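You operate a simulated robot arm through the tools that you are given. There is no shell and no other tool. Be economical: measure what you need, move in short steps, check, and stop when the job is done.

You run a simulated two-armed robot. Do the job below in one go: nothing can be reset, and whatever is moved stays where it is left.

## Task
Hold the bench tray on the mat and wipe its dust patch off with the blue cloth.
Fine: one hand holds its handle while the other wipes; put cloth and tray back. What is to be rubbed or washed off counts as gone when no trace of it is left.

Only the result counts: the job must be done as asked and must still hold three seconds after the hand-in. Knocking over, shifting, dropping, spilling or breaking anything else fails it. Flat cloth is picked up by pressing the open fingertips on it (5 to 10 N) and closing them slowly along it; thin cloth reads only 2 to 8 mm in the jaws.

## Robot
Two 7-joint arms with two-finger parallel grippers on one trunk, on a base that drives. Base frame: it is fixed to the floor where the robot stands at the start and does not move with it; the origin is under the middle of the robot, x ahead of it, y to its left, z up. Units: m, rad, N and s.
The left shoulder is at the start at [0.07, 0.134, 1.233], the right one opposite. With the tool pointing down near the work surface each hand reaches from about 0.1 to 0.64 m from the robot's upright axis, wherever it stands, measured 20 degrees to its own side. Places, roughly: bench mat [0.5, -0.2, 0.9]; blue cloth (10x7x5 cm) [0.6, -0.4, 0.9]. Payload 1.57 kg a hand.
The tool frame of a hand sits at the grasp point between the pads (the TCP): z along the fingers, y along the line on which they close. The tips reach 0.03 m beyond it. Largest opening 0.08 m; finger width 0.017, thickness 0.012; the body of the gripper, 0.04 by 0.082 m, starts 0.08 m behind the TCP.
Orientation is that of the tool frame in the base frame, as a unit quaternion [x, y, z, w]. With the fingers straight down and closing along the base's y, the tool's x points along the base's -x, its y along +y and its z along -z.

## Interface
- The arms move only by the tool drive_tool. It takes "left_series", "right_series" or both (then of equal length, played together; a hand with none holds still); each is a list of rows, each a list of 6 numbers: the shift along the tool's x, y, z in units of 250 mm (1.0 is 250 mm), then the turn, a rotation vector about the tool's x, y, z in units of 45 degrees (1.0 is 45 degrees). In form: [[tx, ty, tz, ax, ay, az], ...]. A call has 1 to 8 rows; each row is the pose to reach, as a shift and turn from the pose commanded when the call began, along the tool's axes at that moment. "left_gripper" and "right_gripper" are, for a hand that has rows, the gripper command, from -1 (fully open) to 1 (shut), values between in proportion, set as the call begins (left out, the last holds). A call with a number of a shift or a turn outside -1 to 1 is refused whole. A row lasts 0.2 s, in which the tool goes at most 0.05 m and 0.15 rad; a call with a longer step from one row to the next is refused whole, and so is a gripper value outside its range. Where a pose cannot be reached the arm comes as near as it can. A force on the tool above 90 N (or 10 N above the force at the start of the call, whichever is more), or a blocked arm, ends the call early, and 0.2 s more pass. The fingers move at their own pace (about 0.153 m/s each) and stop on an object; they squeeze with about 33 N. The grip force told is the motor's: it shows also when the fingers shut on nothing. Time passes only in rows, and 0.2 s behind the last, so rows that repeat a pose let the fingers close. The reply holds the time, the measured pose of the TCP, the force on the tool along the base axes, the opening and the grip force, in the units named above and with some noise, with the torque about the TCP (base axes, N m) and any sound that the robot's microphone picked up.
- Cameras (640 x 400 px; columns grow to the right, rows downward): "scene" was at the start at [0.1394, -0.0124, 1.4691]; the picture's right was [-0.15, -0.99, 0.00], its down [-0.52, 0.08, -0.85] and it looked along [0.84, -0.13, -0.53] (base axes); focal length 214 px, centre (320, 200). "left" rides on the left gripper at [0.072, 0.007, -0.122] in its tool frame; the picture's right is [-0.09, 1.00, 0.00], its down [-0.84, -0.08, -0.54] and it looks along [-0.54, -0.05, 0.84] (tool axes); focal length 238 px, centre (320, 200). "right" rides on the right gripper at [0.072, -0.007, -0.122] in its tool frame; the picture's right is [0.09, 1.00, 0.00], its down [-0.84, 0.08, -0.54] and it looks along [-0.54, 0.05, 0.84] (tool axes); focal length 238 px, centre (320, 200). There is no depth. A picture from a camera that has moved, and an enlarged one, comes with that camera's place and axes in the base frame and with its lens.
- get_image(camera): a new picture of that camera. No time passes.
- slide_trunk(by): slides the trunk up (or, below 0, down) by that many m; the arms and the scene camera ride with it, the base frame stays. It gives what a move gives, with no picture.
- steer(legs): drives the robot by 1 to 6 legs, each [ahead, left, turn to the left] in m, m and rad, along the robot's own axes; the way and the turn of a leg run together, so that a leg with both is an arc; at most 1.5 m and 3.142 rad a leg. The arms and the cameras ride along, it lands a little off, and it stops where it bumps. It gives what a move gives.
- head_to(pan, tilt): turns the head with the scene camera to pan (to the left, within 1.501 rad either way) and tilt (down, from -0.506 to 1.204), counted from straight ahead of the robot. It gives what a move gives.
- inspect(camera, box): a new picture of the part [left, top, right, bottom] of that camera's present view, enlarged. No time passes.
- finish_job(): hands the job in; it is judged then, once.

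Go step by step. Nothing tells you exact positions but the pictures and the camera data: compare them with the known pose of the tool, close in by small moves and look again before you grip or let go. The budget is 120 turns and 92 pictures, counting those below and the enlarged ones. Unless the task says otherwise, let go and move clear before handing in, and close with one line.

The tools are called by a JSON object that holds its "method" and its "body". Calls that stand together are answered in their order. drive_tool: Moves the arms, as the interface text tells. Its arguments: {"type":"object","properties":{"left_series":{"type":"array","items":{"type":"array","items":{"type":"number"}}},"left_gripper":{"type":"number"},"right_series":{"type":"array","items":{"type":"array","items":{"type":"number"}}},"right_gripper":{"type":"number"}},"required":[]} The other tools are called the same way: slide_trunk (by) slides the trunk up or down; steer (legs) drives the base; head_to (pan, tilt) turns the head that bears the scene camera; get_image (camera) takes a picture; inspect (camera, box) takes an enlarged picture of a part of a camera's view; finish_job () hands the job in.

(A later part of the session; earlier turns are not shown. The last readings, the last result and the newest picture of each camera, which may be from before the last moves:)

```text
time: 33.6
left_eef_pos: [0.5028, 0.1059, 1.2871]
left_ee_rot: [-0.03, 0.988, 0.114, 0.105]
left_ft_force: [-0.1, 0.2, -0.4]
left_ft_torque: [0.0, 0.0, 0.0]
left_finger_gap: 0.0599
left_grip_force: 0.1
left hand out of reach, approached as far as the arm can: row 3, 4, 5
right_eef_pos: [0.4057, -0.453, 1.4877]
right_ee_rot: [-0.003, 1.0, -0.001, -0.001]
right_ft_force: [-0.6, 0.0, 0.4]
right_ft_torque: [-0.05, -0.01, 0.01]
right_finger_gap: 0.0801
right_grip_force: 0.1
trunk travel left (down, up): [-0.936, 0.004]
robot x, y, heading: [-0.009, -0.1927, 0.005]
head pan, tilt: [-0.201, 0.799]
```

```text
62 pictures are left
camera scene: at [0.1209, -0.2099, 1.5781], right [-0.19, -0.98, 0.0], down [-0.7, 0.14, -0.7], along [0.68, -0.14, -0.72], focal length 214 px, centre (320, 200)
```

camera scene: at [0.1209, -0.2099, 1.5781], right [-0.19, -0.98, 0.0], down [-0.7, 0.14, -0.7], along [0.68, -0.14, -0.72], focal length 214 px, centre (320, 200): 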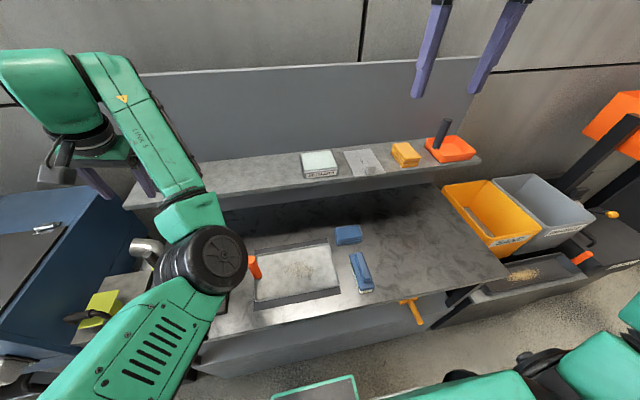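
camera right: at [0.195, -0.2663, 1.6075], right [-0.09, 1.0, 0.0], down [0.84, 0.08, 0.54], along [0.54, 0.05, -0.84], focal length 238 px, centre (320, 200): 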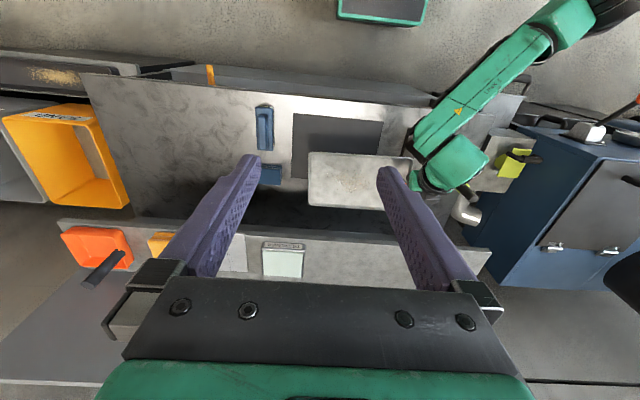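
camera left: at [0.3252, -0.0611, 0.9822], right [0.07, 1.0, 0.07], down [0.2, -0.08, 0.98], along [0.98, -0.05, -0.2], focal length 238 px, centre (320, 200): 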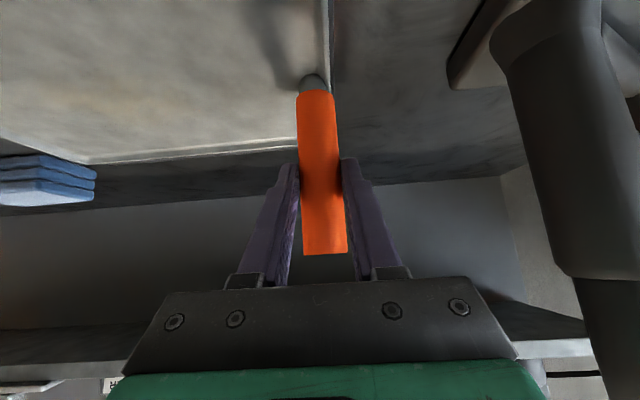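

The elbow has folded low in front, so I bring the left hand back up toward its starting pose to unfold it.

{"method": "drive_tool", "body": {"left_series": [[0.01, -0.01, -0.1, 0.036, 0.034, 0.01], [0.02, -0.03, -0.2, 0.073, 0.067, 0.02], [0.03, -0.05, -0.3, 0.11, 0.1, 0.03], [0.04, -0.08, -0.41, 0.146, 0.135, 0.04], [0.05, -0.11, -0.52, 0.18, 0.168, 0.05], [0.06, -0.14, -0.63, 0.22, 0.2, 0.06], [0.07, -0.17, -0.74, 0.256, 0.235, 0.07], [0.07, -0.2, -0.83, 0.292, 0.269, 0.077]]}}

{"method": "get_image", "body": {"camera": "scene"}}

```text
time: 35.4
left_eef_pos: [0.4432, 0.0194, 1.4657]
left_ee_rot: [-0.013, 1.0, -0.01, 0.002]
left_ft_force: [0.2, -0.8, 0.3]
left_ft_torque: [0.05, -0.02, 0.0]
left_finger_gap: 0.0597
left_grip_force: 0.1
left hand out of reach, approached as far as the arm can: row 1, 2, 3, 4, 5, 6
right_eef_pos: [0.399, -0.4554, 1.4883]
right_ee_rot: [-0.003, 1.0, 0.0, 0.002]
right_ft_force: [-0.7, 0.3, 0.4]
right_ft_torque: [0.04, -0.01, 0.0]
right_finger_gap: 0.0799
right_grip_force: 0.1
trunk travel left (down, up): [-0.936, 0.004]
robot x, y, heading: [-0.0064, -0.1922, 0.007]
head pan, tilt: [-0.201, 0.799]
```

```text
61 pictures are left
camera scene: at [0.1138, -0.2124, 1.5787], right [-0.19, -0.98, 0.0], down [-0.7, 0.14, -0.7], along [0.69, -0.13, -0.71], focal length 214 px, centre (320, 200)
```

scene: 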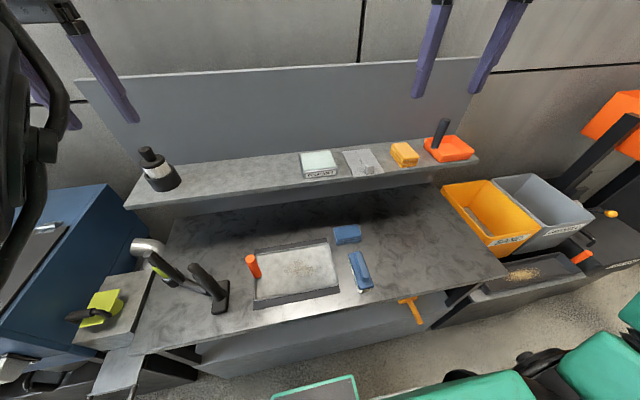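

The left arm is unfolded and the view is clear. I lower the trunk to its starting height and check the tray, handle and cloth.

{"method": "slide_trunk", "body": {"by": -0.13}}

{"method": "inspect", "body": {"camera": "scene", "box": [190, 170, 430, 320]}}

{"method": "get_image", "body": {"camera": "left"}}

{"method": "get_image", "body": {"camera": "right"}}

```text
time: 37.0
left_eef_pos: [0.4499, 0.0175, 1.3358]
left_ee_rot: [-0.008, 1.0, -0.012, 0.001]
left_ft_force: [-0.2, -0.7, 0.3]
left_ft_torque: [0.03, 0.04, -0.04]
left_finger_gap: 0.0601
left_grip_force: 0.0
right_eef_pos: [0.4062, -0.4531, 1.3572]
right_ee_rot: [-0.003, 1.0, 0.0, 0.0]
right_ft_force: [0.0, 0.2, 0.0]
right_ft_torque: [0.01, 0.02, -0.01]
right_finger_gap: 0.0801
right_grip_force: 0.0
trunk travel left (down, up): [-0.806, 0.134]
robot x, y, heading: [-0.0095, -0.1953, 0.008]
head pan, tilt: [-0.201, 0.799]
```

```text
2.67 times, centred on (310, 245) of scene
camera zoom: at [0.1215, -0.2109, 1.4481], right [-0.19, -0.98, 0.0], down [-0.7, 0.14, -0.7], along [0.68, -0.14, -0.72], focal length 572 px, centre (347, 80)
```

zoom: 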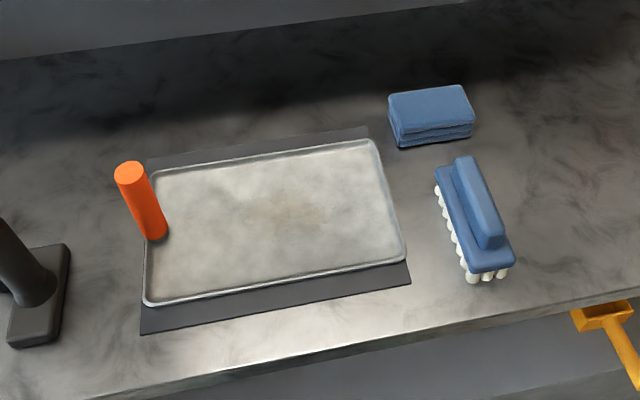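

```text
59 pictures are left
camera left: at [0.3779, 0.0253, 1.4577], right [0.08, 1.0, -0.02], down [0.84, -0.05, 0.55], along [0.54, -0.06, -0.84], focal length 238 px, centre (320, 200)
```

left: 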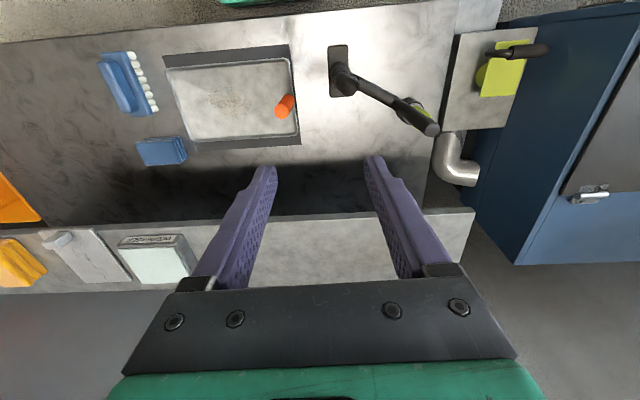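

```text
58 pictures are left
camera right: at [0.3344, -0.4607, 1.4776], right [-0.1, 1.0, 0.0], down [0.84, 0.08, 0.54], along [0.54, 0.05, -0.84], focal length 238 px, centre (320, 200)
```

right: 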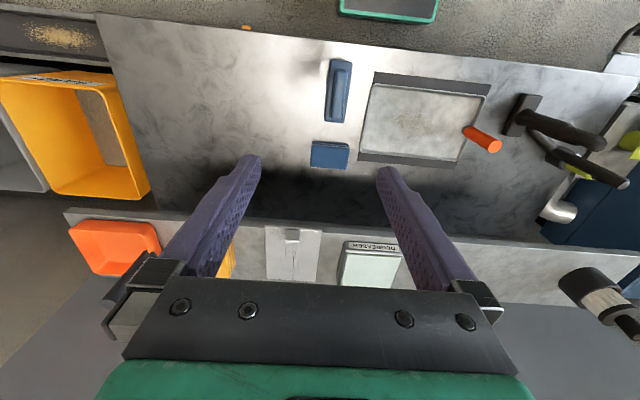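

The tray, handle (≈0.464, −0.067) and cloth (centre ≈0.565, −0.413, 10 cm along y) are confirmed. I move the left hand upright above the handle, sideways first to keep clear of the black tool.

{"method": "drive_tool", "body": {"left_series": [[-0.015, -0.12, 0.05, -0.01, 0, 0.006], [-0.03, -0.24, 0.12, -0.02, 0, 0.012], [-0.052, -0.338, 0.22, -0.03, 0, 0.02], [-0.052, -0.338, 0.38, -0.03, 0, 0.02], [-0.052, -0.338, 0.54, -0.03, 0, 0.02], [-0.052, -0.338, 0.7, -0.03, 0, 0.02], [-0.052, -0.338, 0.86, -0.03, 0, 0.02], [-0.052, -0.338, 0.984, -0.03, 0, 0.02]]}}

{"method": "get_image", "body": {"camera": "left"}}

{"method": "get_image", "body": {"camera": "scene"}}

```text
time: 38.8
left_eef_pos: [0.5352, 0.0191, 1.1349]
left_ee_rot: [0.006, 1.0, 0.013, 0.0]
left_ft_force: [0.4, -0.6, 0.2]
left_ft_torque: [0.03, 0.01, 0.01]
left_finger_gap: 0.0601
left_grip_force: 0.0
left hand out of reach, approached as far as the arm can: row 1, 2, 3, 4, 5, 6, 7, 8
right_eef_pos: [0.4083, -0.4549, 1.3559]
right_ee_rot: [-0.003, 1.0, 0.0, -0.002]
right_ft_force: [-0.4, -0.5, 0.6]
right_ft_torque: [0.04, 0.03, -0.03]
right_finger_gap: 0.08
right_grip_force: 0.0
trunk travel left (down, up): [-0.806, 0.134]
robot x, y, heading: [-0.0114, -0.1983, 0.008]
head pan, tilt: [-0.201, 0.799]
```

```text
57 pictures are left
camera left: at [0.4638, 0.0232, 1.2572], right [0.11, 0.99, 0.03], down [0.84, -0.1, 0.54], along [0.54, -0.04, -0.84], focal length 238 px, centre (320, 200)
```

left: 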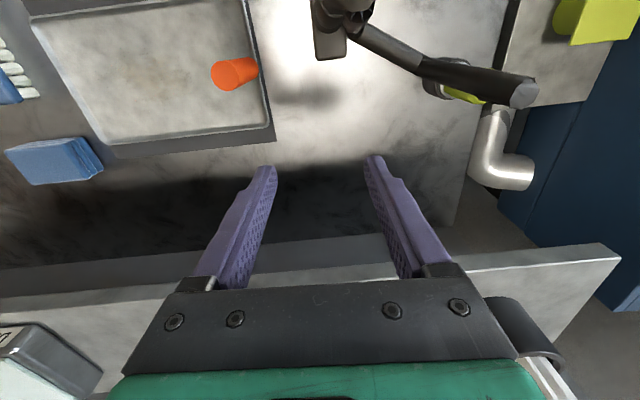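

```text
56 pictures are left
camera scene: at [0.1244, -0.2121, 1.4478], right [-0.19, -0.98, 0.0], down [-0.71, 0.14, -0.69], along [0.68, -0.13, -0.72], focal length 214 px, centre (320, 200)
```

scene: 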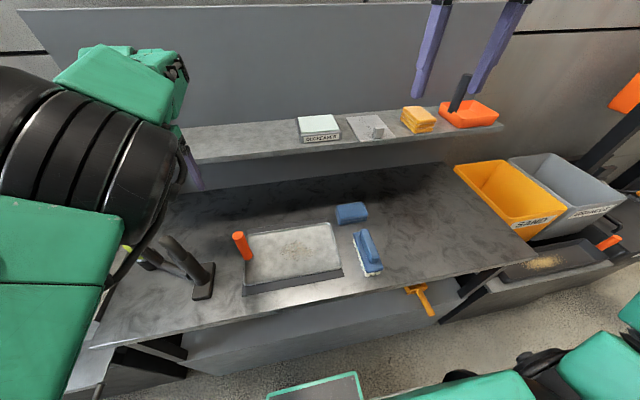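

The left arm's posture got stuck against a joint limit. I raise it back toward its start pose relative to the robot and then try again from there.

{"method": "drive_tool", "body": {"left_series": [[0.03, 0, -0.12, 0, 0, 0], [0.08, -0.02, -0.25, 0, 0, 0], [0.13, -0.05, -0.38, 0, 0, 0], [0.18, -0.08, -0.51, 0, 0, 0], [0.23, -0.11, -0.64, 0, 0, 0], [0.28, -0.14, -0.77, 0, 0, 0], [0.34, -0.17, -0.9, 0, 0, 0], [0.4, -0.2, -1.0, 0, 0, 0]]}}

```text
time: 40.6
left_eef_pos: [0.4448, -0.0149, 1.3588]
left_ee_rot: [-0.002, 1.0, 0.001, 0.002]
left_ft_force: [-1.1, 0.1, -0.5]
left_ft_torque: [-0.04, 0.0, -0.02]
left_finger_gap: 0.0602
left_grip_force: 0.1
left hand out of reach, approached as far as the arm can: row 2, 3, 4, 5, 7, 8
right_eef_pos: [0.4055, -0.4527, 1.3568]
right_ee_rot: [-0.003, 1.0, -0.001, 0.0]
right_ft_force: [-0.9, 0.4, -0.3]
right_ft_torque: [0.0, 0.02, 0.03]
right_finger_gap: 0.0799
right_grip_force: 0.0
trunk travel left (down, up): [-0.806, 0.134]
robot x, y, heading: [-0.0107, -0.1945, 0.005]
head pan, tilt: [-0.201, 0.799]
```

It is still limited. I extend the arm forward over the shelf, well above everything, with the hand pitched as in the good earlier pose to free the elbow.

{"method": "drive_tool", "body": {"left_series": [[-0.08, 0, 0, 0, -0.12, 0], [-0.16, 0, 0, 0, -0.25, 0], [-0.24, 0, 0, 0, -0.37, 0], [-0.32, 0, 0, 0, -0.5, 0], [-0.4, 0, 0, 0, -0.62, 0], [-0.48, 0, 0, 0, -0.75, 0], [-0.56, 0, 0, 0, -0.87, 0], [-0.64, 0, 0, 0, -1, 0]]}}

{"method": "get_image", "body": {"camera": "scene"}}

```text
time: 42.4
left_eef_pos: [0.6207, -0.0003, 1.3783]
left_ee_rot: [-0.002, 0.921, -0.003, 0.389]
left_ft_force: [0.9, -0.6, -1.0]
left_ft_torque: [0.01, 0.02, 0.0]
left_finger_gap: 0.06
left_grip_force: 0.0
left hand out of reach, approached as far as the arm can: row 3, 4, 5, 6, 7, 8
right_eef_pos: [0.4072, -0.452, 1.3574]
right_ee_rot: [-0.004, 1.0, -0.002, -0.002]
right_ft_force: [0.1, -0.2, 0.3]
right_ft_torque: [0.01, 0.01, 0.01]
right_finger_gap: 0.0799
right_grip_force: 0.0
trunk travel left (down, up): [-0.806, 0.134]
robot x, y, heading: [-0.0115, -0.1961, -0.0]
head pan, tilt: [-0.201, 0.799]
```

```text
55 pictures are left
camera scene: at [0.1222, -0.2101, 1.448], right [-0.19, -0.98, 0.0], down [-0.7, 0.14, -0.7], along [0.68, -0.14, -0.72], focal length 214 px, centre (320, 200)
```

scene: 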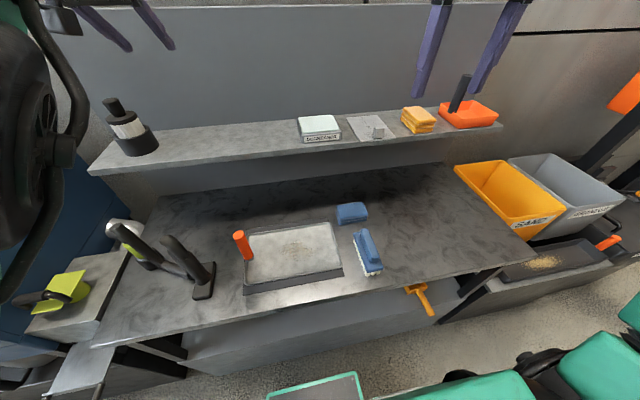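

I look at the left arm itself to understand its posture.

{"method": "head_to", "body": {"pan": 0.7, "tilt": 0.5}}

{"method": "get_image", "body": {"camera": "scene"}}

{"method": "get_image", "body": {"camera": "right"}}

```text
time: 43.6
left_eef_pos: [0.6216, 0.0013, 1.3723]
left_ee_rot: [-0.003, 0.923, -0.001, 0.384]
left_ft_force: [-0.4, 0.0, 0.0]
left_ft_torque: [0.01, 0.0, 0.04]
left_finger_gap: 0.0601
left_grip_force: 0.0
right_eef_pos: [0.4055, -0.4537, 1.3566]
right_ee_rot: [-0.002, 1.0, -0.001, 0.001]
right_ft_force: [0.6, 0.7, -0.2]
right_ft_torque: [-0.03, 0.03, -0.01]
right_finger_gap: 0.0799
right_grip_force: 0.1
trunk travel left (down, up): [-0.806, 0.134]
robot x, y, heading: [-0.0041, -0.1991, 0.002]
head pan, tilt: [0.7, 0.499]
```

```text
54 pictures are left
camera scene: at [0.111, -0.1361, 1.4741], right [0.65, -0.76, 0.0], down [-0.37, -0.31, -0.88], along [0.67, 0.57, -0.48], focal length 214 px, centre (320, 200)
```

scene: 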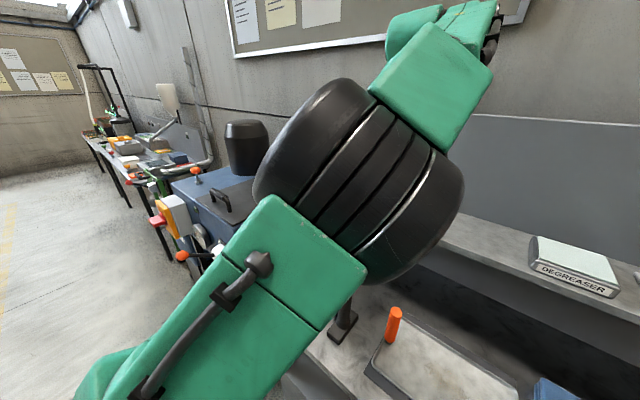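

```text
53 pictures are left
camera right: at [0.3337, -0.4605, 1.4778], right [-0.1, 1.0, 0.0], down [0.84, 0.08, 0.54], along [0.54, 0.05, -0.84], focal length 238 px, centre (320, 200)
```

right: 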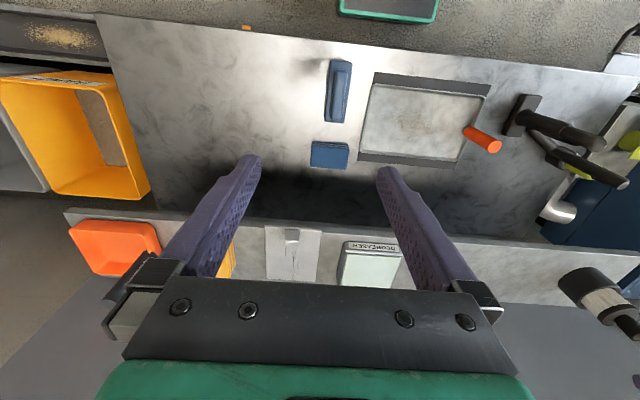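

The elbow has swung inward in front of the chest. I back up a bit and stretch the arm nearly straight, high above everything, so that it can fold outward again.

{"method": "steer", "body": {"legs": [[-0.2, 0, 0]]}}

{"method": "drive_tool", "body": {"left_series": [[-0.116, 0.03, 0.06, 0, -0.09, 0], [-0.232, 0.06, 0.12, 0, -0.18, 0], [-0.35, 0.09, 0.18, 0, -0.27, 0], [-0.465, 0.12, 0.24, 0, -0.36, 0], [-0.58, 0.15, 0.3, 0, -0.45, 0], [-0.7, 0.18, 0.36, 0, -0.54, 0], [-0.81, 0.21, 0.42, 0, -0.62, 0], [-0.93, 0.24, 0.48, 0, -0.7, 0]]}}

{"method": "get_image", "body": {"camera": "scene"}}

```text
time: 45.2
left_eef_pos: [0.4238, 0.0026, 1.3677]
left_ee_rot: [-0.005, 0.925, -0.001, 0.38]
left_ft_force: [-0.2, -0.5, 1.2]
left_ft_torque: [0.03, 0.01, 0.04]
left_finger_gap: 0.0601
left_grip_force: 0.1
right_eef_pos: [0.2094, -0.4543, 1.3564]
right_ee_rot: [-0.004, 1.0, 0.0, -0.002]
right_ft_force: [0.8, 0.8, 0.0]
right_ft_torque: [0.03, 0.02, 0.01]
right_finger_gap: 0.0798
right_grip_force: 0.1
trunk travel left (down, up): [-0.806, 0.134]
robot x, y, heading: [-0.2098, -0.195, 0.007]
head pan, tilt: [0.7, 0.499]
```

```text
time: 47.0
left_eef_pos: [0.506, 0.1253, 1.455]
left_ee_rot: [-0.006, 0.792, 0.0, 0.61]
left_ft_force: [0.1, 0.2, 0.0]
left_ft_torque: [-0.01, 0.04, -0.01]
left_finger_gap: 0.0599
left_grip_force: 0.0
left hand out of reach, approached as far as the arm can: row 3, 4, 5, 6, 7, 8
right_eef_pos: [0.2038, -0.4521, 1.3598]
right_ee_rot: [-0.004, 1.0, -0.001, 0.001]
right_ft_force: [-0.2, -0.9, -0.3]
right_ft_torque: [-0.01, -0.05, 0.01]
right_finger_gap: 0.0799
right_grip_force: 0.0
trunk travel left (down, up): [-0.806, 0.134]
robot x, y, heading: [-0.2103, -0.1996, 0.007]
head pan, tilt: [0.7, 0.499]
```

```text
52 pictures are left
camera scene: at [-0.0924, -0.1356, 1.4742], right [0.65, -0.76, 0.0], down [-0.36, -0.31, -0.88], along [0.67, 0.57, -0.48], focal length 214 px, centre (320, 200)
```

scene: 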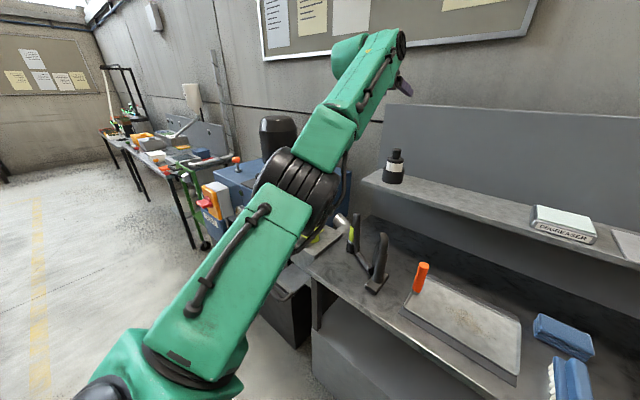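

The arm is now nearly straight. I fold it back gently toward an upright hand in front of its own shoulder, watching the elbow.

{"method": "drive_tool", "body": {"left_series": [[0.03, -0.05, -0.06, 0, 0.1, 0], [0.06, -0.1, -0.12, 0, 0.2, 0], [0.09, -0.15, -0.18, 0, 0.31, 0], [0.12, -0.2, -0.24, 0, 0.42, 0], [0.15, -0.25, -0.3, 0, 0.52, 0], [0.18, -0.3, -0.36, 0, 0.62, 0], [0.22, -0.35, -0.42, 0, 0.73, 0], [0.25, -0.4, -0.47, 0, 0.83, 0]]}}

{"method": "get_image", "body": {"camera": "scene"}}

```text
time: 48.8
left_eef_pos: [0.3822, 0.0202, 1.4238]
left_ee_rot: [-0.004, 0.943, -0.002, 0.334]
left_ft_force: [0.3, -0.7, -0.8]
left_ft_torque: [0.0, -0.02, 0.05]
left_finger_gap: 0.0603
left_grip_force: 0.0
right_eef_pos: [0.2054, -0.4535, 1.3569]
right_ee_rot: [-0.004, 1.0, 0.0, 0.0]
right_ft_force: [0.6, 0.3, -1.1]
right_ft_torque: [0.0, -0.02, 0.02]
right_finger_gap: 0.08
right_grip_force: 0.1
trunk travel left (down, up): [-0.806, 0.134]
robot x, y, heading: [-0.2147, -0.1949, 0.008]
head pan, tilt: [0.7, 0.499]
```

```text
51 pictures are left
camera scene: at [-0.0904, -0.138, 1.4742], right [0.65, -0.76, 0.0], down [-0.36, -0.31, -0.88], along [0.67, 0.57, -0.48], focal length 214 px, centre (320, 200)
```

scene: 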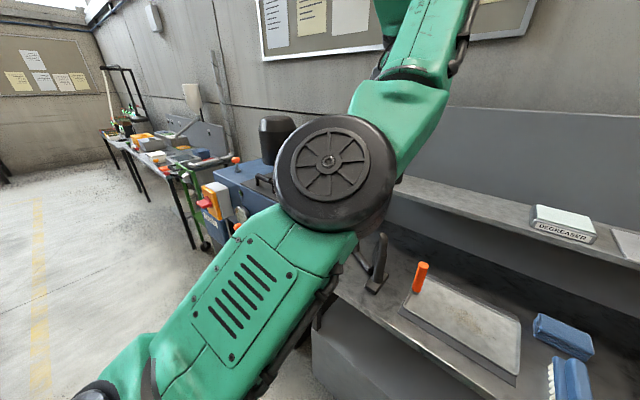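

No limits were reported this time. I continue to the upright pose.

{"method": "drive_tool", "body": {"left_series": [[0.08, -0.03, -0.01, 0, 0.108, 0], [0.16, -0.07, -0.02, 0, 0.217, 0], [0.25, -0.1, -0.03, 0, 0.325, 0], [0.33, -0.14, -0.04, 0, 0.433, 0], [0.41, -0.17, -0.05, 0, 0.542, 0], [0.5, -0.21, -0.06, 0, 0.65, 0], [0.58, -0.25, -0.07, 0, 0.76, 0], [0.66, -0.28, -0.07, 0, 0.867, 0]]}}

{"method": "get_image", "body": {"camera": "scene"}}

```text
time: 50.6
left_eef_pos: [0.2141, 0.0538, 1.3778]
left_ee_rot: [-0.002, 1.0, -0.001, 0.003]
left_ft_force: [-0.6, 0.1, 0.1]
left_ft_torque: [-0.07, -0.04, -0.01]
left_finger_gap: 0.0599
left_grip_force: 0.1
left hand out of reach, approached as far as the arm can: row 4, 5, 6, 7, 8
right_eef_pos: [0.2045, -0.4493, 1.3584]
right_ee_rot: [-0.005, 1.0, -0.002, 0.0]
right_ft_force: [-0.7, 0.1, 0.9]
right_ft_torque: [0.0, -0.04, -0.01]
right_finger_gap: 0.0802
right_grip_force: 0.0
trunk travel left (down, up): [-0.806, 0.134]
robot x, y, heading: [-0.2114, -0.1985, 0.014]
head pan, tilt: [0.7, 0.499]
```

```text
50 pictures are left
camera scene: at [-0.0924, -0.1329, 1.4741], right [0.65, -0.76, 0.0], down [-0.36, -0.31, -0.88], along [0.67, 0.57, -0.48], focal length 214 px, centre (320, 200)
```

scene: 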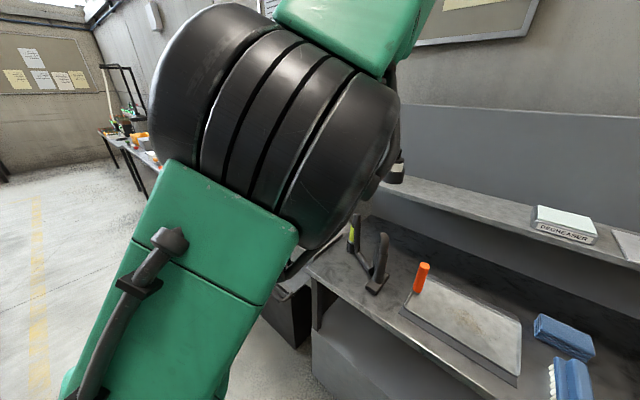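

I compare with the right arm, which still has its original healthy posture.

{"method": "head_to", "body": {"pan": -0.9, "tilt": 0.4}}

{"method": "get_image", "body": {"camera": "scene"}}

```text
time: 52.2
left_eef_pos: [0.2168, 0.0507, 1.377]
left_ee_rot: [-0.004, 1.0, -0.002, 0.001]
left_ft_force: [0.2, 0.2, 0.5]
left_ft_torque: [0.04, 0.03, 0.01]
left_finger_gap: 0.0599
left_grip_force: 0.1
right_eef_pos: [0.2068, -0.4541, 1.3566]
right_ee_rot: [-0.004, 1.0, 0.0, -0.001]
right_ft_force: [-1.2, 0.3, 0.7]
right_ft_torque: [0.02, 0.01, 0.02]
right_finger_gap: 0.0801
right_grip_force: 0.0
trunk travel left (down, up): [-0.806, 0.134]
robot x, y, heading: [-0.2112, -0.1973, 0.007]
head pan, tilt: [-0.901, 0.4]
```

```text
49 pictures are left
camera scene: at [-0.1004, -0.2689, 1.4832], right [-0.78, -0.63, 0.0], down [-0.25, 0.3, -0.92], along [0.58, -0.72, -0.39], focal length 214 px, centre (320, 200)
```

scene: 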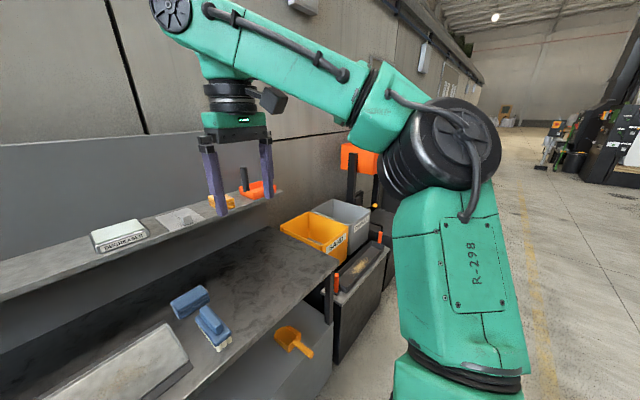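

The healthy right elbow points outward, while the left one has folded inward. I stretch the left arm again, then swing it to the right while extended so it folds back the way it first came.

{"method": "drive_tool", "body": {"left_series": [[-0.125, 0, -0.03, 0, -0.125, 0], [-0.25, 0, -0.06, 0, -0.25, 0], [-0.375, 0, -0.09, 0, -0.375, 0], [-0.5, 0, -0.12, 0, -0.5, 0], [-0.625, 0, -0.15, 0, -0.625, 0], [-0.75, 0, -0.18, 0, -0.75, 0], [-0.875, 0, -0.21, 0, -0.875, 0], [-1.0, 0, -0.24, 0, -1, 0]]}}

{"method": "drive_tool", "body": {"left_series": [[-0.06, -0.08, 0.06, 0, -0.08, 0], [-0.12, -0.16, 0.12, 0, -0.16, 0], [-0.18, -0.24, 0.18, 0, -0.24, 0], [-0.2, -0.34, 0.2, 0, -0.32, 0], [-0.2, -0.44, 0.2, 0, -0.4, 0], [-0.2, -0.54, 0.2, 0, -0.4, 0], [-0.2, -0.64, 0.2, 0, -0.4, 0], [-0.2, -0.74, 0.2, 0, -0.4, 0]]}}

{"method": "head_to", "body": {"pan": 0.6, "tilt": 0.4}}

{"method": "get_image", "body": {"camera": "scene"}}

```text
time: 54.0
left_eef_pos: [0.4108, 0.0536, 1.3994]
left_ee_rot: [-0.001, 0.928, -0.001, 0.373]
left_ft_force: [-0.7, -0.1, 0.4]
left_ft_torque: [0.08, -0.02, 0.05]
left_finger_gap: 0.06
left_grip_force: 0.1
left hand out of reach, approached as far as the arm can: row 4, 5, 6, 7, 8
right_eef_pos: [0.2066, -0.4566, 1.3561]
right_ee_rot: [-0.004, 1.0, 0.0, 0.0]
right_ft_force: [-0.5, 0.0, -1.2]
right_ft_torque: [0.03, 0.01, 0.01]
right_finger_gap: 0.0801
right_grip_force: 0.1
trunk travel left (down, up): [-0.806, 0.134]
robot x, y, heading: [-0.2145, -0.1963, 0.01]
head pan, tilt: [-0.901, 0.4]
```

```text
time: 55.8
left_eef_pos: [0.4834, -0.125, 1.3939]
left_ee_rot: [-0.005, 0.853, 0.0, 0.523]
left_ft_force: [0.3, -1.0, -0.2]
left_ft_torque: [-0.01, 0.01, -0.01]
left_finger_gap: 0.0601
left_grip_force: 0.1
right_eef_pos: [0.2057, -0.454, 1.356]
right_ee_rot: [-0.005, 1.0, 0.0, -0.001]
right_ft_force: [-0.2, -0.3, 0.5]
right_ft_torque: [0.01, -0.01, -0.03]
right_finger_gap: 0.0801
right_grip_force: 0.1
trunk travel left (down, up): [-0.806, 0.134]
robot x, y, heading: [-0.2095, -0.2019, 0.006]
head pan, tilt: [-0.901, 0.4]
```

```text
time: 57.4
left_eef_pos: [0.4837, -0.1238, 1.3934]
left_ee_rot: [-0.005, 0.853, 0.0, 0.522]
left_ft_force: [0.3, -0.8, -0.2]
left_ft_torque: [0.02, -0.02, -0.01]
left_finger_gap: 0.06
left_grip_force: 0.2
right_eef_pos: [0.2047, -0.4526, 1.3571]
right_ee_rot: [-0.005, 1.0, 0.001, -0.001]
right_ft_force: [-0.4, -0.2, 0.3]
right_ft_torque: [0.03, -0.01, 0.0]
right_finger_gap: 0.0798
right_grip_force: 0.0
trunk travel left (down, up): [-0.806, 0.134]
robot x, y, heading: [-0.2077, -0.1909, 0.005]
head pan, tilt: [0.6, 0.4]
```

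```text
48 pictures are left
camera scene: at [-0.0831, -0.1433, 1.4833], right [0.57, -0.82, 0.0], down [-0.32, -0.22, -0.92], along [0.76, 0.53, -0.39], focal length 214 px, centre (320, 200)
```

scene: 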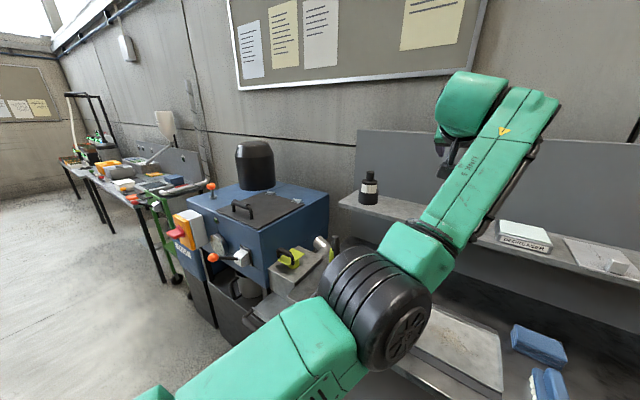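

All rows were reached. I retrace to the first pre-grasp pose relative to the robot, keeping slightly to the right.

{"method": "drive_tool", "body": {"left_series": [[0.09, -0.04, -0.03, 0, 0.08, 0], [0.18, -0.08, -0.06, 0, 0.16, 0], [0.27, -0.12, -0.1, 0, 0.24, 0], [0.36, -0.16, -0.13, 0, 0.32, 0], [0.447, -0.2, -0.163, 0, 0.4, 0]]}}

{"method": "drive_tool", "body": {"left_series": [[0.05, 0.01, -0.1, 0, 0.12, 0], [0.1, 0.02, -0.21, 0, 0.25, 0], [0.14, 0.03, -0.32, 0, 0.37, 0], [0.19, 0.04, -0.43, 0, 0.5, 0], [0.24, 0.05, -0.54, 0, 0.62, 0], [0.29, 0.06, -0.65, 0, 0.75, 0], [0.34, 0.07, -0.76, 0, 0.87, 0], [0.39, 0.08, -0.866, 0, 1, 0]]}}

{"method": "get_image", "body": {"camera": "scene"}}

```text
time: 58.6
left_eef_pos: [0.3998, -0.1757, 1.3158]
left_ee_rot: [-0.005, 0.924, -0.001, 0.383]
left_ft_force: [0.0, 0.8, 0.1]
left_ft_torque: [0.02, 0.02, -0.01]
left_finger_gap: 0.0602
left_grip_force: 0.1
right_eef_pos: [0.2057, -0.4535, 1.3571]
right_ee_rot: [-0.004, 1.0, 0.001, 0.0]
right_ft_force: [0.4, -0.2, 0.2]
right_ft_torque: [0.04, 0.01, -0.03]
right_finger_gap: 0.08
right_grip_force: 0.0
trunk travel left (down, up): [-0.806, 0.134]
robot x, y, heading: [-0.2093, -0.1937, 0.011]
head pan, tilt: [0.6, 0.4]
```

```text
time: 60.4
left_eef_pos: [0.1841, -0.1582, 1.3963]
left_ee_rot: [-0.006, 1.0, -0.003, -0.003]
left_ft_force: [0.9, -0.6, -0.4]
left_ft_torque: [0.02, 0.06, 0.01]
left_finger_gap: 0.0601
left_grip_force: 0.0
left hand out of reach, approached as far as the arm can: row 2, 3, 4, 5, 6
right_eef_pos: [0.2139, -0.4524, 1.3541]
right_ee_rot: [-0.006, 1.0, -0.001, -0.004]
right_ft_force: [0.3, 0.4, -0.1]
right_ft_torque: [0.03, 0.03, 0.03]
right_finger_gap: 0.0797
right_grip_force: 0.0
trunk travel left (down, up): [-0.806, 0.134]
robot x, y, heading: [-0.208, -0.2024, 0.011]
head pan, tilt: [0.6, 0.4]
```

```text
47 pictures are left
camera scene: at [-0.0731, -0.1429, 1.4822], right [0.57, -0.82, 0.0], down [-0.33, -0.22, -0.92], along [0.75, 0.53, -0.39], focal length 214 px, centre (320, 200)
```

scene: 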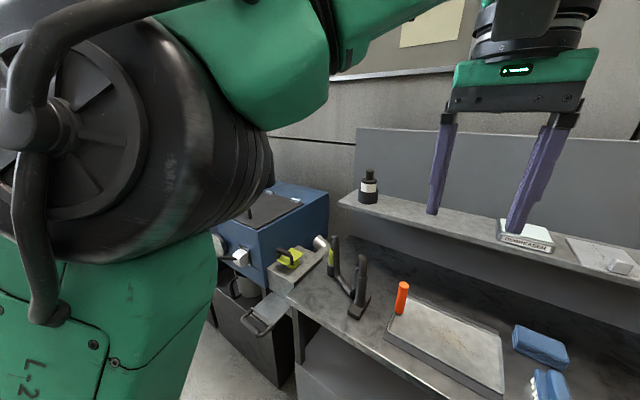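

The left elbow now points outward like the right one. I drive forward 0.2 m.

{"method": "steer", "body": {"legs": [[0.2, 0, 0]]}}

{"method": "head_to", "body": {"pan": 0.0, "tilt": 0.8}}

```text
time: 62.0
left_eef_pos: [0.3685, -0.1575, 1.3997]
left_ee_rot: [-0.004, 1.0, -0.003, 0.003]
left_ft_force: [-0.4, 0.6, -0.4]
left_ft_torque: [-0.01, -0.04, 0.0]
left_finger_gap: 0.06
left_grip_force: 0.1
right_eef_pos: [0.3986, -0.4513, 1.3592]
right_ee_rot: [-0.004, 1.0, -0.001, 0.001]
right_ft_force: [-0.6, 0.7, 1.1]
right_ft_torque: [-0.03, -0.06, -0.03]
right_finger_gap: 0.0801
right_grip_force: 0.0
trunk travel left (down, up): [-0.806, 0.134]
robot x, y, heading: [-0.0084, -0.1954, 0.003]
head pan, tilt: [0.6, 0.4]
```

```text
time: 63.0
left_eef_pos: [0.3746, -0.1581, 1.3974]
left_ee_rot: [-0.003, 1.0, -0.004, 0.0]
left_ft_force: [0.4, 0.2, -0.1]
left_ft_torque: [0.0, -0.03, 0.02]
left_finger_gap: 0.0601
left_grip_force: 0.1
right_eef_pos: [0.4049, -0.4518, 1.357]
right_ee_rot: [-0.004, 1.0, 0.001, -0.001]
right_ft_force: [-0.5, -0.2, -0.3]
right_ft_torque: [0.0, 0.01, 0.0]
right_finger_gap: 0.0801
right_grip_force: 0.0
trunk travel left (down, up): [-0.806, 0.134]
robot x, y, heading: [-0.0101, -0.1959, 0.006]
head pan, tilt: [0.0, 0.799]
```

I bring the left hand upright above the handle.

{"method": "drive_tool", "body": {"left_series": [[-0.09, 0.09, 0.06, 0, 0, 0], [-0.18, 0.18, 0.14, 0, 0, 0], [-0.27, 0.27, 0.24, 0, 0, 0], [-0.33, 0.33, 0.36, 0, 0, 0], [-0.364, 0.364, 0.5, 0, 0, 0], [-0.364, 0.364, 0.66, 0, 0, 0], [-0.364, 0.364, 0.82, 0, 0, 0], [-0.364, 0.364, 0.98, 0, 0, 0]]}}

{"method": "get_image", "body": {"camera": "left"}}

{"method": "get_image", "body": {"camera": "scene"}}

```text
time: 64.8
left_eef_pos: [0.468, -0.0689, 1.1508]
left_ee_rot: [-0.005, 1.0, -0.003, 0.003]
left_ft_force: [0.3, -0.1, -0.5]
left_ft_torque: [-0.02, 0.0, -0.01]
left_finger_gap: 0.0598
left_grip_force: 0.0
right_eef_pos: [0.4051, -0.4515, 1.3568]
right_ee_rot: [-0.004, 1.0, -0.001, -0.001]
right_ft_force: [0.0, -0.4, 0.2]
right_ft_torque: [-0.01, 0.01, 0.02]
right_finger_gap: 0.0799
right_grip_force: 0.1
trunk travel left (down, up): [-0.806, 0.134]
robot x, y, heading: [-0.0101, -0.1956, 0.004]
head pan, tilt: [0.0, 0.799]
```

```text
46 pictures are left
camera left: at [0.3953, -0.0613, 1.2728], right [0.08, 1.0, -0.01], down [0.84, -0.07, 0.55], along [0.54, -0.05, -0.84], focal length 238 px, centre (320, 200)
```

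left: 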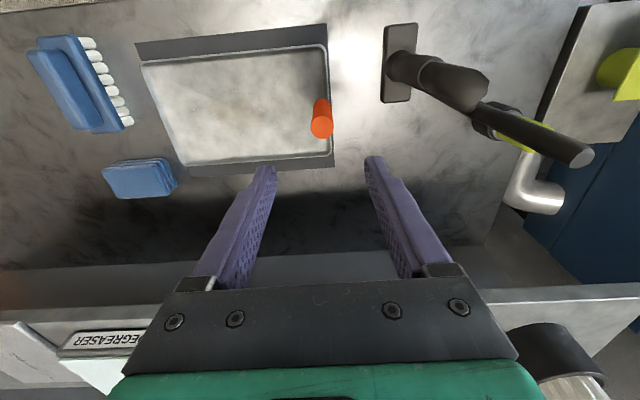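

```text
45 pictures are left
camera scene: at [0.1217, -0.1935, 1.4481], right [0.01, -1.0, 0.0], down [-0.72, -0.01, -0.7], along [0.7, 0.0, -0.72], focal length 214 px, centre (320, 200)
```

scene: 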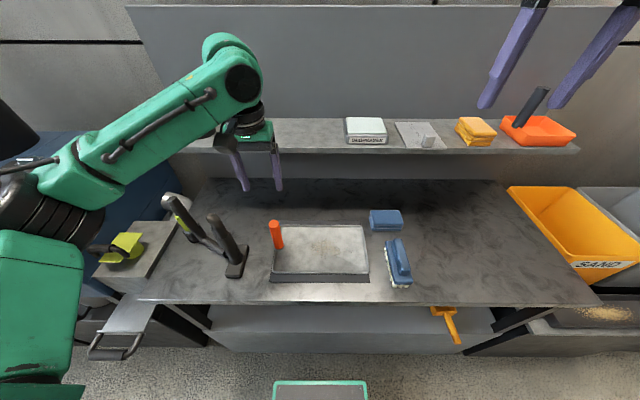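

The handle stands straight below the hand. I descend to z≈0.957.

{"method": "drive_tool", "body": {"left_series": [[-0.005, 0, 0.13, 0, 0, 0], [-0.005, 0, 0.26, 0, 0, 0], [-0.005, 0, 0.39, 0, 0, 0], [-0.005, 0, 0.5, 0, 0, 0], [-0.005, 0, 0.6, 0, 0, 0], [-0.005, 0, 0.69, 0, 0, 0], [-0.005, 0, 0.775, 0, 0, 0]]}}

{"method": "get_image", "body": {"camera": "left"}}

```text
time: 66.4
left_eef_pos: [0.4664, -0.07, 0.9587]
left_ee_rot: [-0.003, 1.0, -0.004, 0.003]
left_ft_force: [-0.8, -0.5, 0.4]
left_ft_torque: [0.0, 0.0, -0.01]
left_finger_gap: 0.06
left_grip_force: 0.1
right_eef_pos: [0.4062, -0.4525, 1.3559]
right_ee_rot: [-0.005, 1.0, 0.0, 0.0]
right_ft_force: [0.9, 0.2, -0.2]
right_ft_torque: [0.03, 0.01, -0.01]
right_finger_gap: 0.0801
right_grip_force: 0.1
trunk travel left (down, up): [-0.806, 0.134]
robot x, y, heading: [-0.0083, -0.1963, 0.009]
head pan, tilt: [0.0, 0.799]
```

```text
44 pictures are left
camera left: at [0.3957, -0.0641, 1.081], right [0.08, 1.0, -0.01], down [0.84, -0.07, 0.55], along [0.54, -0.05, -0.84], focal length 238 px, centre (320, 200)
```

left: 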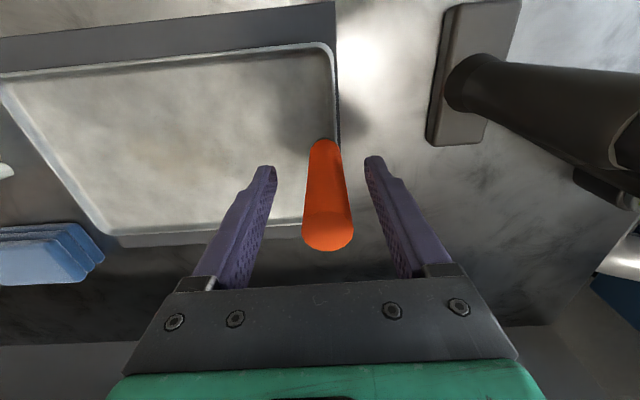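

The handle is between the pads, so I close.

{"method": "drive_tool", "body": {"left_series": [[-0.016, 0, 0, 0, 0, 0], [-0.016, 0, 0, 0, 0, 0], [-0.016, 0, 0, 0, 0, 0], [-0.016, 0, 0, 0, 0, 0]], "left_gripper": 1}}

{"method": "get_image", "body": {"camera": "right"}}

```text
time: 67.4
left_eef_pos: [0.4731, -0.0706, 0.9594]
left_ee_rot: [-0.004, 1.0, -0.003, 0.0]
left_ft_force: [-0.4, -0.3, 0.9]
left_ft_torque: [0.3, 0.0, 0.03]
left_finger_gap: 0.0273
left_grip_force: 33.0
right_eef_pos: [0.4048, -0.4511, 1.3568]
right_ee_rot: [-0.004, 1.0, -0.001, 0.0]
right_ft_force: [-0.6, 0.6, 0.2]
right_ft_torque: [0.02, 0.0, 0.04]
right_finger_gap: 0.0801
right_grip_force: 0.0
trunk travel left (down, up): [-0.806, 0.134]
robot x, y, heading: [-0.0094, -0.1983, 0.011]
head pan, tilt: [0.0, 0.799]
```

```text
43 pictures are left
camera right: at [0.3326, -0.4597, 1.4777], right [-0.1, 0.99, 0.0], down [0.84, 0.08, 0.54], along [0.54, 0.05, -0.84], focal length 238 px, centre (320, 200)
```

right: 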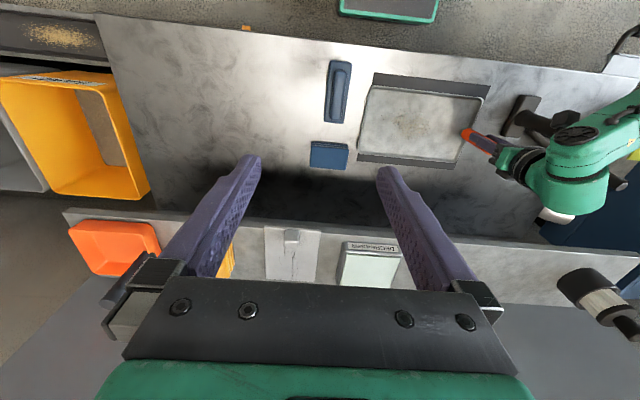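

The left hand holds the handle. I turn the right hand a quarter turn while moving it above the cloth, still high.

{"method": "drive_tool", "body": {"right_series": [[-0.06, 0.02, 0.05, 0, 0, -0.125], [-0.12, 0.04, 0.1, 0, 0, -0.25], [-0.18, 0.06, 0.15, 0, 0, -0.375], [-0.24, 0.08, 0.2, 0, 0, -0.5], [-0.32, 0.1, 0.25, 0, 0, -0.625], [-0.4, 0.12, 0.3, 0, 0, -0.75], [-0.48, 0.14, 0.35, 0, 0, -0.875], [-0.56, 0.156, 0.4, 0, 0, -1]]}}

{"method": "drive_tool", "body": {"right_series": [[0, 0, 0, 0, 0, -0.125], [0, 0, 0, 0, 0, -0.25], [0, 0, 0, 0, 0, -0.375], [0, 0, 0, 0, 0, -0.5], [0, 0, 0, 0, 0, -0.625], [0, 0, 0, 0, 0, -0.75], [0, 0, 0, 0, 0, -0.875], [0, 0, 0, 0, 0, -1]]}}

{"method": "get_image", "body": {"camera": "right"}}

{"method": "get_image", "body": {"camera": "scene"}}

```text
time: 69.2
left_eef_pos: [0.4714, -0.07, 0.961]
left_ee_rot: [-0.003, 1.0, -0.004, 0.001]
left_ft_force: [0.2, 0.5, -1.4]
left_ft_torque: [0.25, 0.03, -0.02]
left_finger_gap: 0.0275
left_grip_force: 33.4
right_eef_pos: [0.5164, -0.4224, 1.2525]
right_ee_rot: [-0.387, 0.922, 0.001, 0.0]
right_ft_force: [-0.2, 0.3, -0.3]
right_ft_torque: [0.01, 0.03, 0.0]
right_finger_gap: 0.08
right_grip_force: 0.1
right hand out of reach, approached as far as the arm can: row 6, 7, 8
trunk travel left (down, up): [-0.806, 0.134]
robot x, y, heading: [-0.0121, -0.1964, 0.007]
head pan, tilt: [0.0, 0.799]
```

```text
time: 71.0
left_eef_pos: [0.4722, -0.0707, 0.96]
left_ee_rot: [-0.004, 1.0, -0.004, 0.001]
left_ft_force: [0.2, 0.9, -0.5]
left_ft_torque: [0.28, 0.0, 0.02]
left_finger_gap: 0.0275
left_grip_force: 33.2
right_eef_pos: [0.517, -0.4221, 1.2516]
right_ee_rot: [0.711, -0.703, 0.001, 0.0]
right_ft_force: [-0.3, -0.3, -1.1]
right_ft_torque: [-0.03, 0.01, -0.01]
right_finger_gap: 0.0803
right_grip_force: 0.0
trunk travel left (down, up): [-0.806, 0.134]
robot x, y, heading: [-0.0109, -0.1953, 0.006]
head pan, tilt: [0.0, 0.799]
```

```text
42 pictures are left
camera right: at [0.5239, -0.4934, 1.3722], right [-0.99, -0.1, 0.0], down [-0.09, 0.84, 0.54], along [-0.05, 0.54, -0.84], focal length 238 px, centre (320, 200)
```

right: 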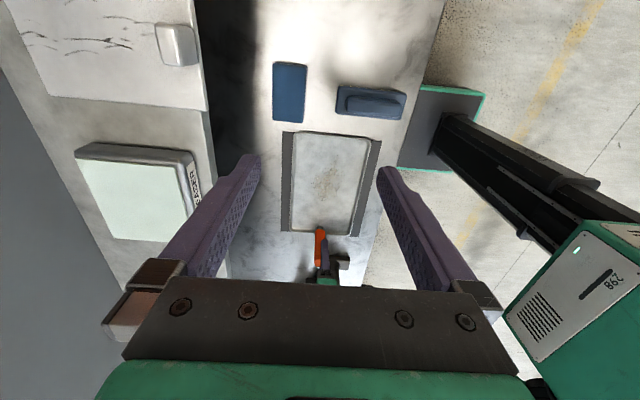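

```text
41 pictures are left
camera scene: at [0.1211, -0.1942, 1.4481], right [0.01, -1.0, 0.0], down [-0.72, -0.01, -0.7], along [0.7, 0.01, -0.72], focal length 214 px, centre (320, 200)
```

scene: 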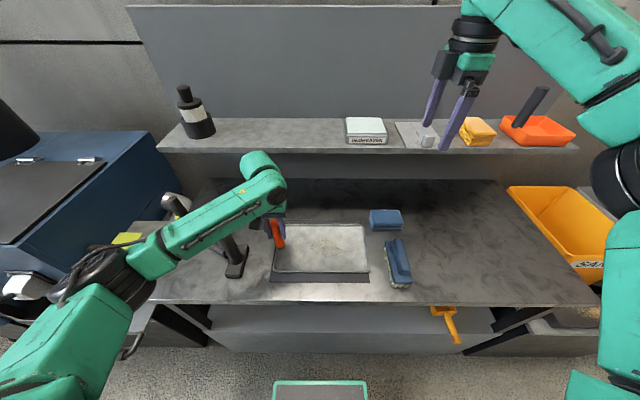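

The right hand is turned with its fingers closing along x. I lower to about z 1.08 and work toward the cloth.

{"method": "drive_tool", "body": {"right_series": [[0, 0, 0.1, 0, 0, 0], [0, 0, 0.2, 0, 0, 0], [0, 0, 0.3, 0, 0, 0], [0, 0, 0.4, 0, 0, 0], [0, 0, 0.5, 0, 0, 0], [0, -0.04, 0.6, 0, 0, 0], [0, -0.08, 0.68, 0, 0, 0]]}}

{"method": "get_image", "body": {"camera": "right"}}

{"method": "get_image", "body": {"camera": "scene"}}

```text
time: 72.6
left_eef_pos: [0.4715, -0.07, 0.96]
left_ee_rot: [-0.004, 1.0, -0.004, 0.001]
left_ft_force: [0.7, -0.4, -0.3]
left_ft_torque: [0.3, 0.06, -0.02]
left_finger_gap: 0.0276
left_grip_force: 32.8
right_eef_pos: [0.5383, -0.4202, 1.0809]
right_ee_rot: [0.711, -0.704, 0.001, 0.001]
right_ft_force: [0.6, 0.5, -0.7]
right_ft_torque: [0.01, 0.01, 0.0]
right_finger_gap: 0.08
right_grip_force: 0.1
trunk travel left (down, up): [-0.806, 0.134]
robot x, y, heading: [-0.0106, -0.195, 0.008]
head pan, tilt: [0.0, 0.799]
```

```text
40 pictures are left
camera right: at [0.5458, -0.493, 1.2008], right [-0.99, -0.1, 0.0], down [-0.08, 0.84, 0.54], along [-0.06, 0.54, -0.84], focal length 238 px, centre (320, 200)
```

right: 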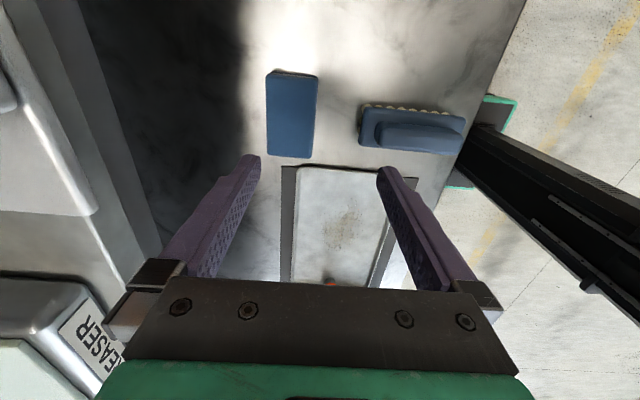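

```text
39 pictures are left
camera scene: at [0.1215, -0.1942, 1.4481], right [0.01, -1.0, 0.0], down [-0.72, -0.01, -0.7], along [0.7, 0.01, -0.72], focal length 214 px, centre (320, 200)
```

scene: 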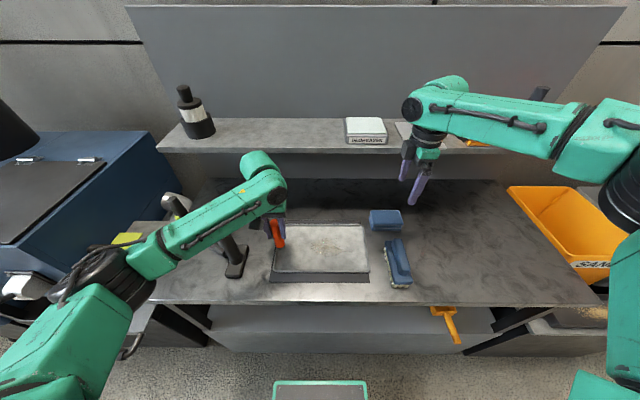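

The cloth centre is at about (0.570, −0.416) and roughly 6 cm wide along x. I centre over it and stop with the tips just above.

{"method": "drive_tool", "body": {"right_series": [[-0.008, -0.06, 0.06, 0, 0, 0], [-0.016, -0.128, 0.14, 0, 0, 0], [-0.016, -0.128, 0.24, 0, 0, 0], [-0.016, -0.128, 0.34, 0, 0, 0], [-0.016, -0.128, 0.44, 0, 0, 0], [-0.016, -0.128, 0.46, 0, 0, 0]]}}

{"method": "get_image", "body": {"camera": "right"}}

{"method": "inspect", "body": {"camera": "scene", "box": [320, 110, 500, 300]}}

```text
time: 74.0
left_eef_pos: [0.4713, -0.07, 0.9599]
left_ee_rot: [-0.003, 1.0, -0.004, 0.001]
left_ft_force: [-0.3, 0.1, 0.1]
left_ft_torque: [0.22, -0.04, 0.01]
left_finger_gap: 0.0275
left_grip_force: 32.5
right_eef_pos: [0.5341, -0.4297, 0.9841]
right_ee_rot: [0.71, -0.704, 0.0, 0.0]
right_ft_force: [0.0, 0.6, 0.6]
right_ft_torque: [0.0, 0.0, -0.01]
right_finger_gap: 0.08
right_grip_force: 0.0
right hand out of reach, approached as far as the arm can: row 2, 3, 4, 5, 6
trunk travel left (down, up): [-0.806, 0.134]
robot x, y, heading: [-0.0084, -0.198, 0.007]
head pan, tilt: [0.0, 0.799]
```

```text
38 pictures are left
camera right: at [0.5412, -0.5011, 1.1034], right [-0.99, -0.1, 0.0], down [-0.08, 0.84, 0.54], along [-0.05, 0.54, -0.84], focal length 238 px, centre (320, 200)
```

right: 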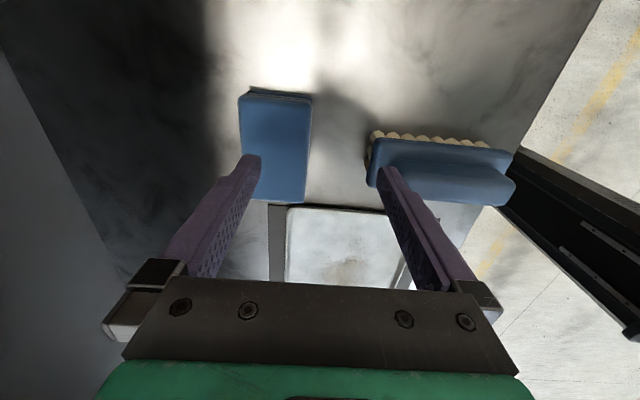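

```text
2.11 times, centred on (410, 205) of scene
camera zoom: at [0.121, -0.1941, 1.4481], right [0.01, -1.0, 0.0], down [-0.72, -0.01, -0.7], along [0.7, 0.01, -0.72], focal length 452 px, centre (130, 190)
```

zoom: 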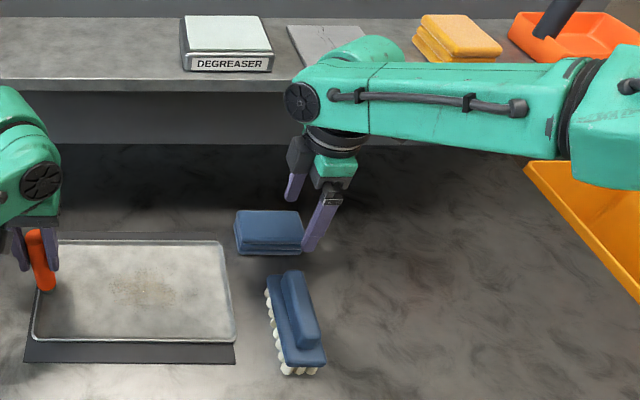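

The right hand is about 3.5 cm short. I release the handle briefly, raise the left hand clear, drive forward 6 cm and re-grip.

{"method": "drive_tool", "body": {"left_series": [[0, 0, 0, 0, 0, 0], [0, 0, 0, 0, 0, 0], [0, 0, -0.1, 0, 0, 0], [0, 0, -0.2, 0, 0, 0], [0, 0, -0.3, 0, 0, 0], [0, 0, -0.4, 0, 0, 0], [0, 0, -0.48, 0, 0, 0]], "left_gripper": -0.5}}

{"method": "get_image", "body": {"camera": "left"}}

```text
time: 75.6
left_eef_pos: [0.4705, -0.0697, 1.0805]
left_ee_rot: [-0.004, 1.0, -0.004, 0.002]
left_ft_force: [0.1, 0.3, -0.6]
left_ft_torque: [-0.01, -0.05, 0.02]
left_finger_gap: 0.0602
left_grip_force: 0.1
right_eef_pos: [0.5336, -0.4279, 0.9838]
right_ee_rot: [0.709, -0.705, 0.0, -0.001]
right_ft_force: [-0.2, -0.3, -0.3]
right_ft_torque: [0.03, -0.03, 0.06]
right_finger_gap: 0.0801
right_grip_force: 0.0
trunk travel left (down, up): [-0.806, 0.134]
robot x, y, heading: [-0.0101, -0.1941, 0.01]
head pan, tilt: [0.0, 0.799]
```

```text
36 pictures are left
camera left: at [0.3989, -0.0634, 1.2024], right [0.08, 1.0, -0.01], down [0.84, -0.07, 0.55], along [0.54, -0.05, -0.84], focal length 238 px, centre (320, 200)
```

left: 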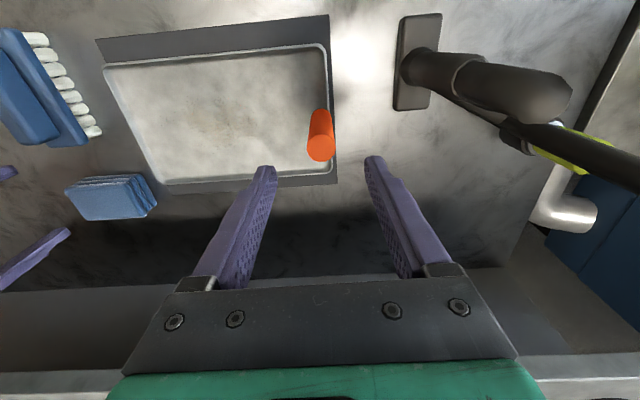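

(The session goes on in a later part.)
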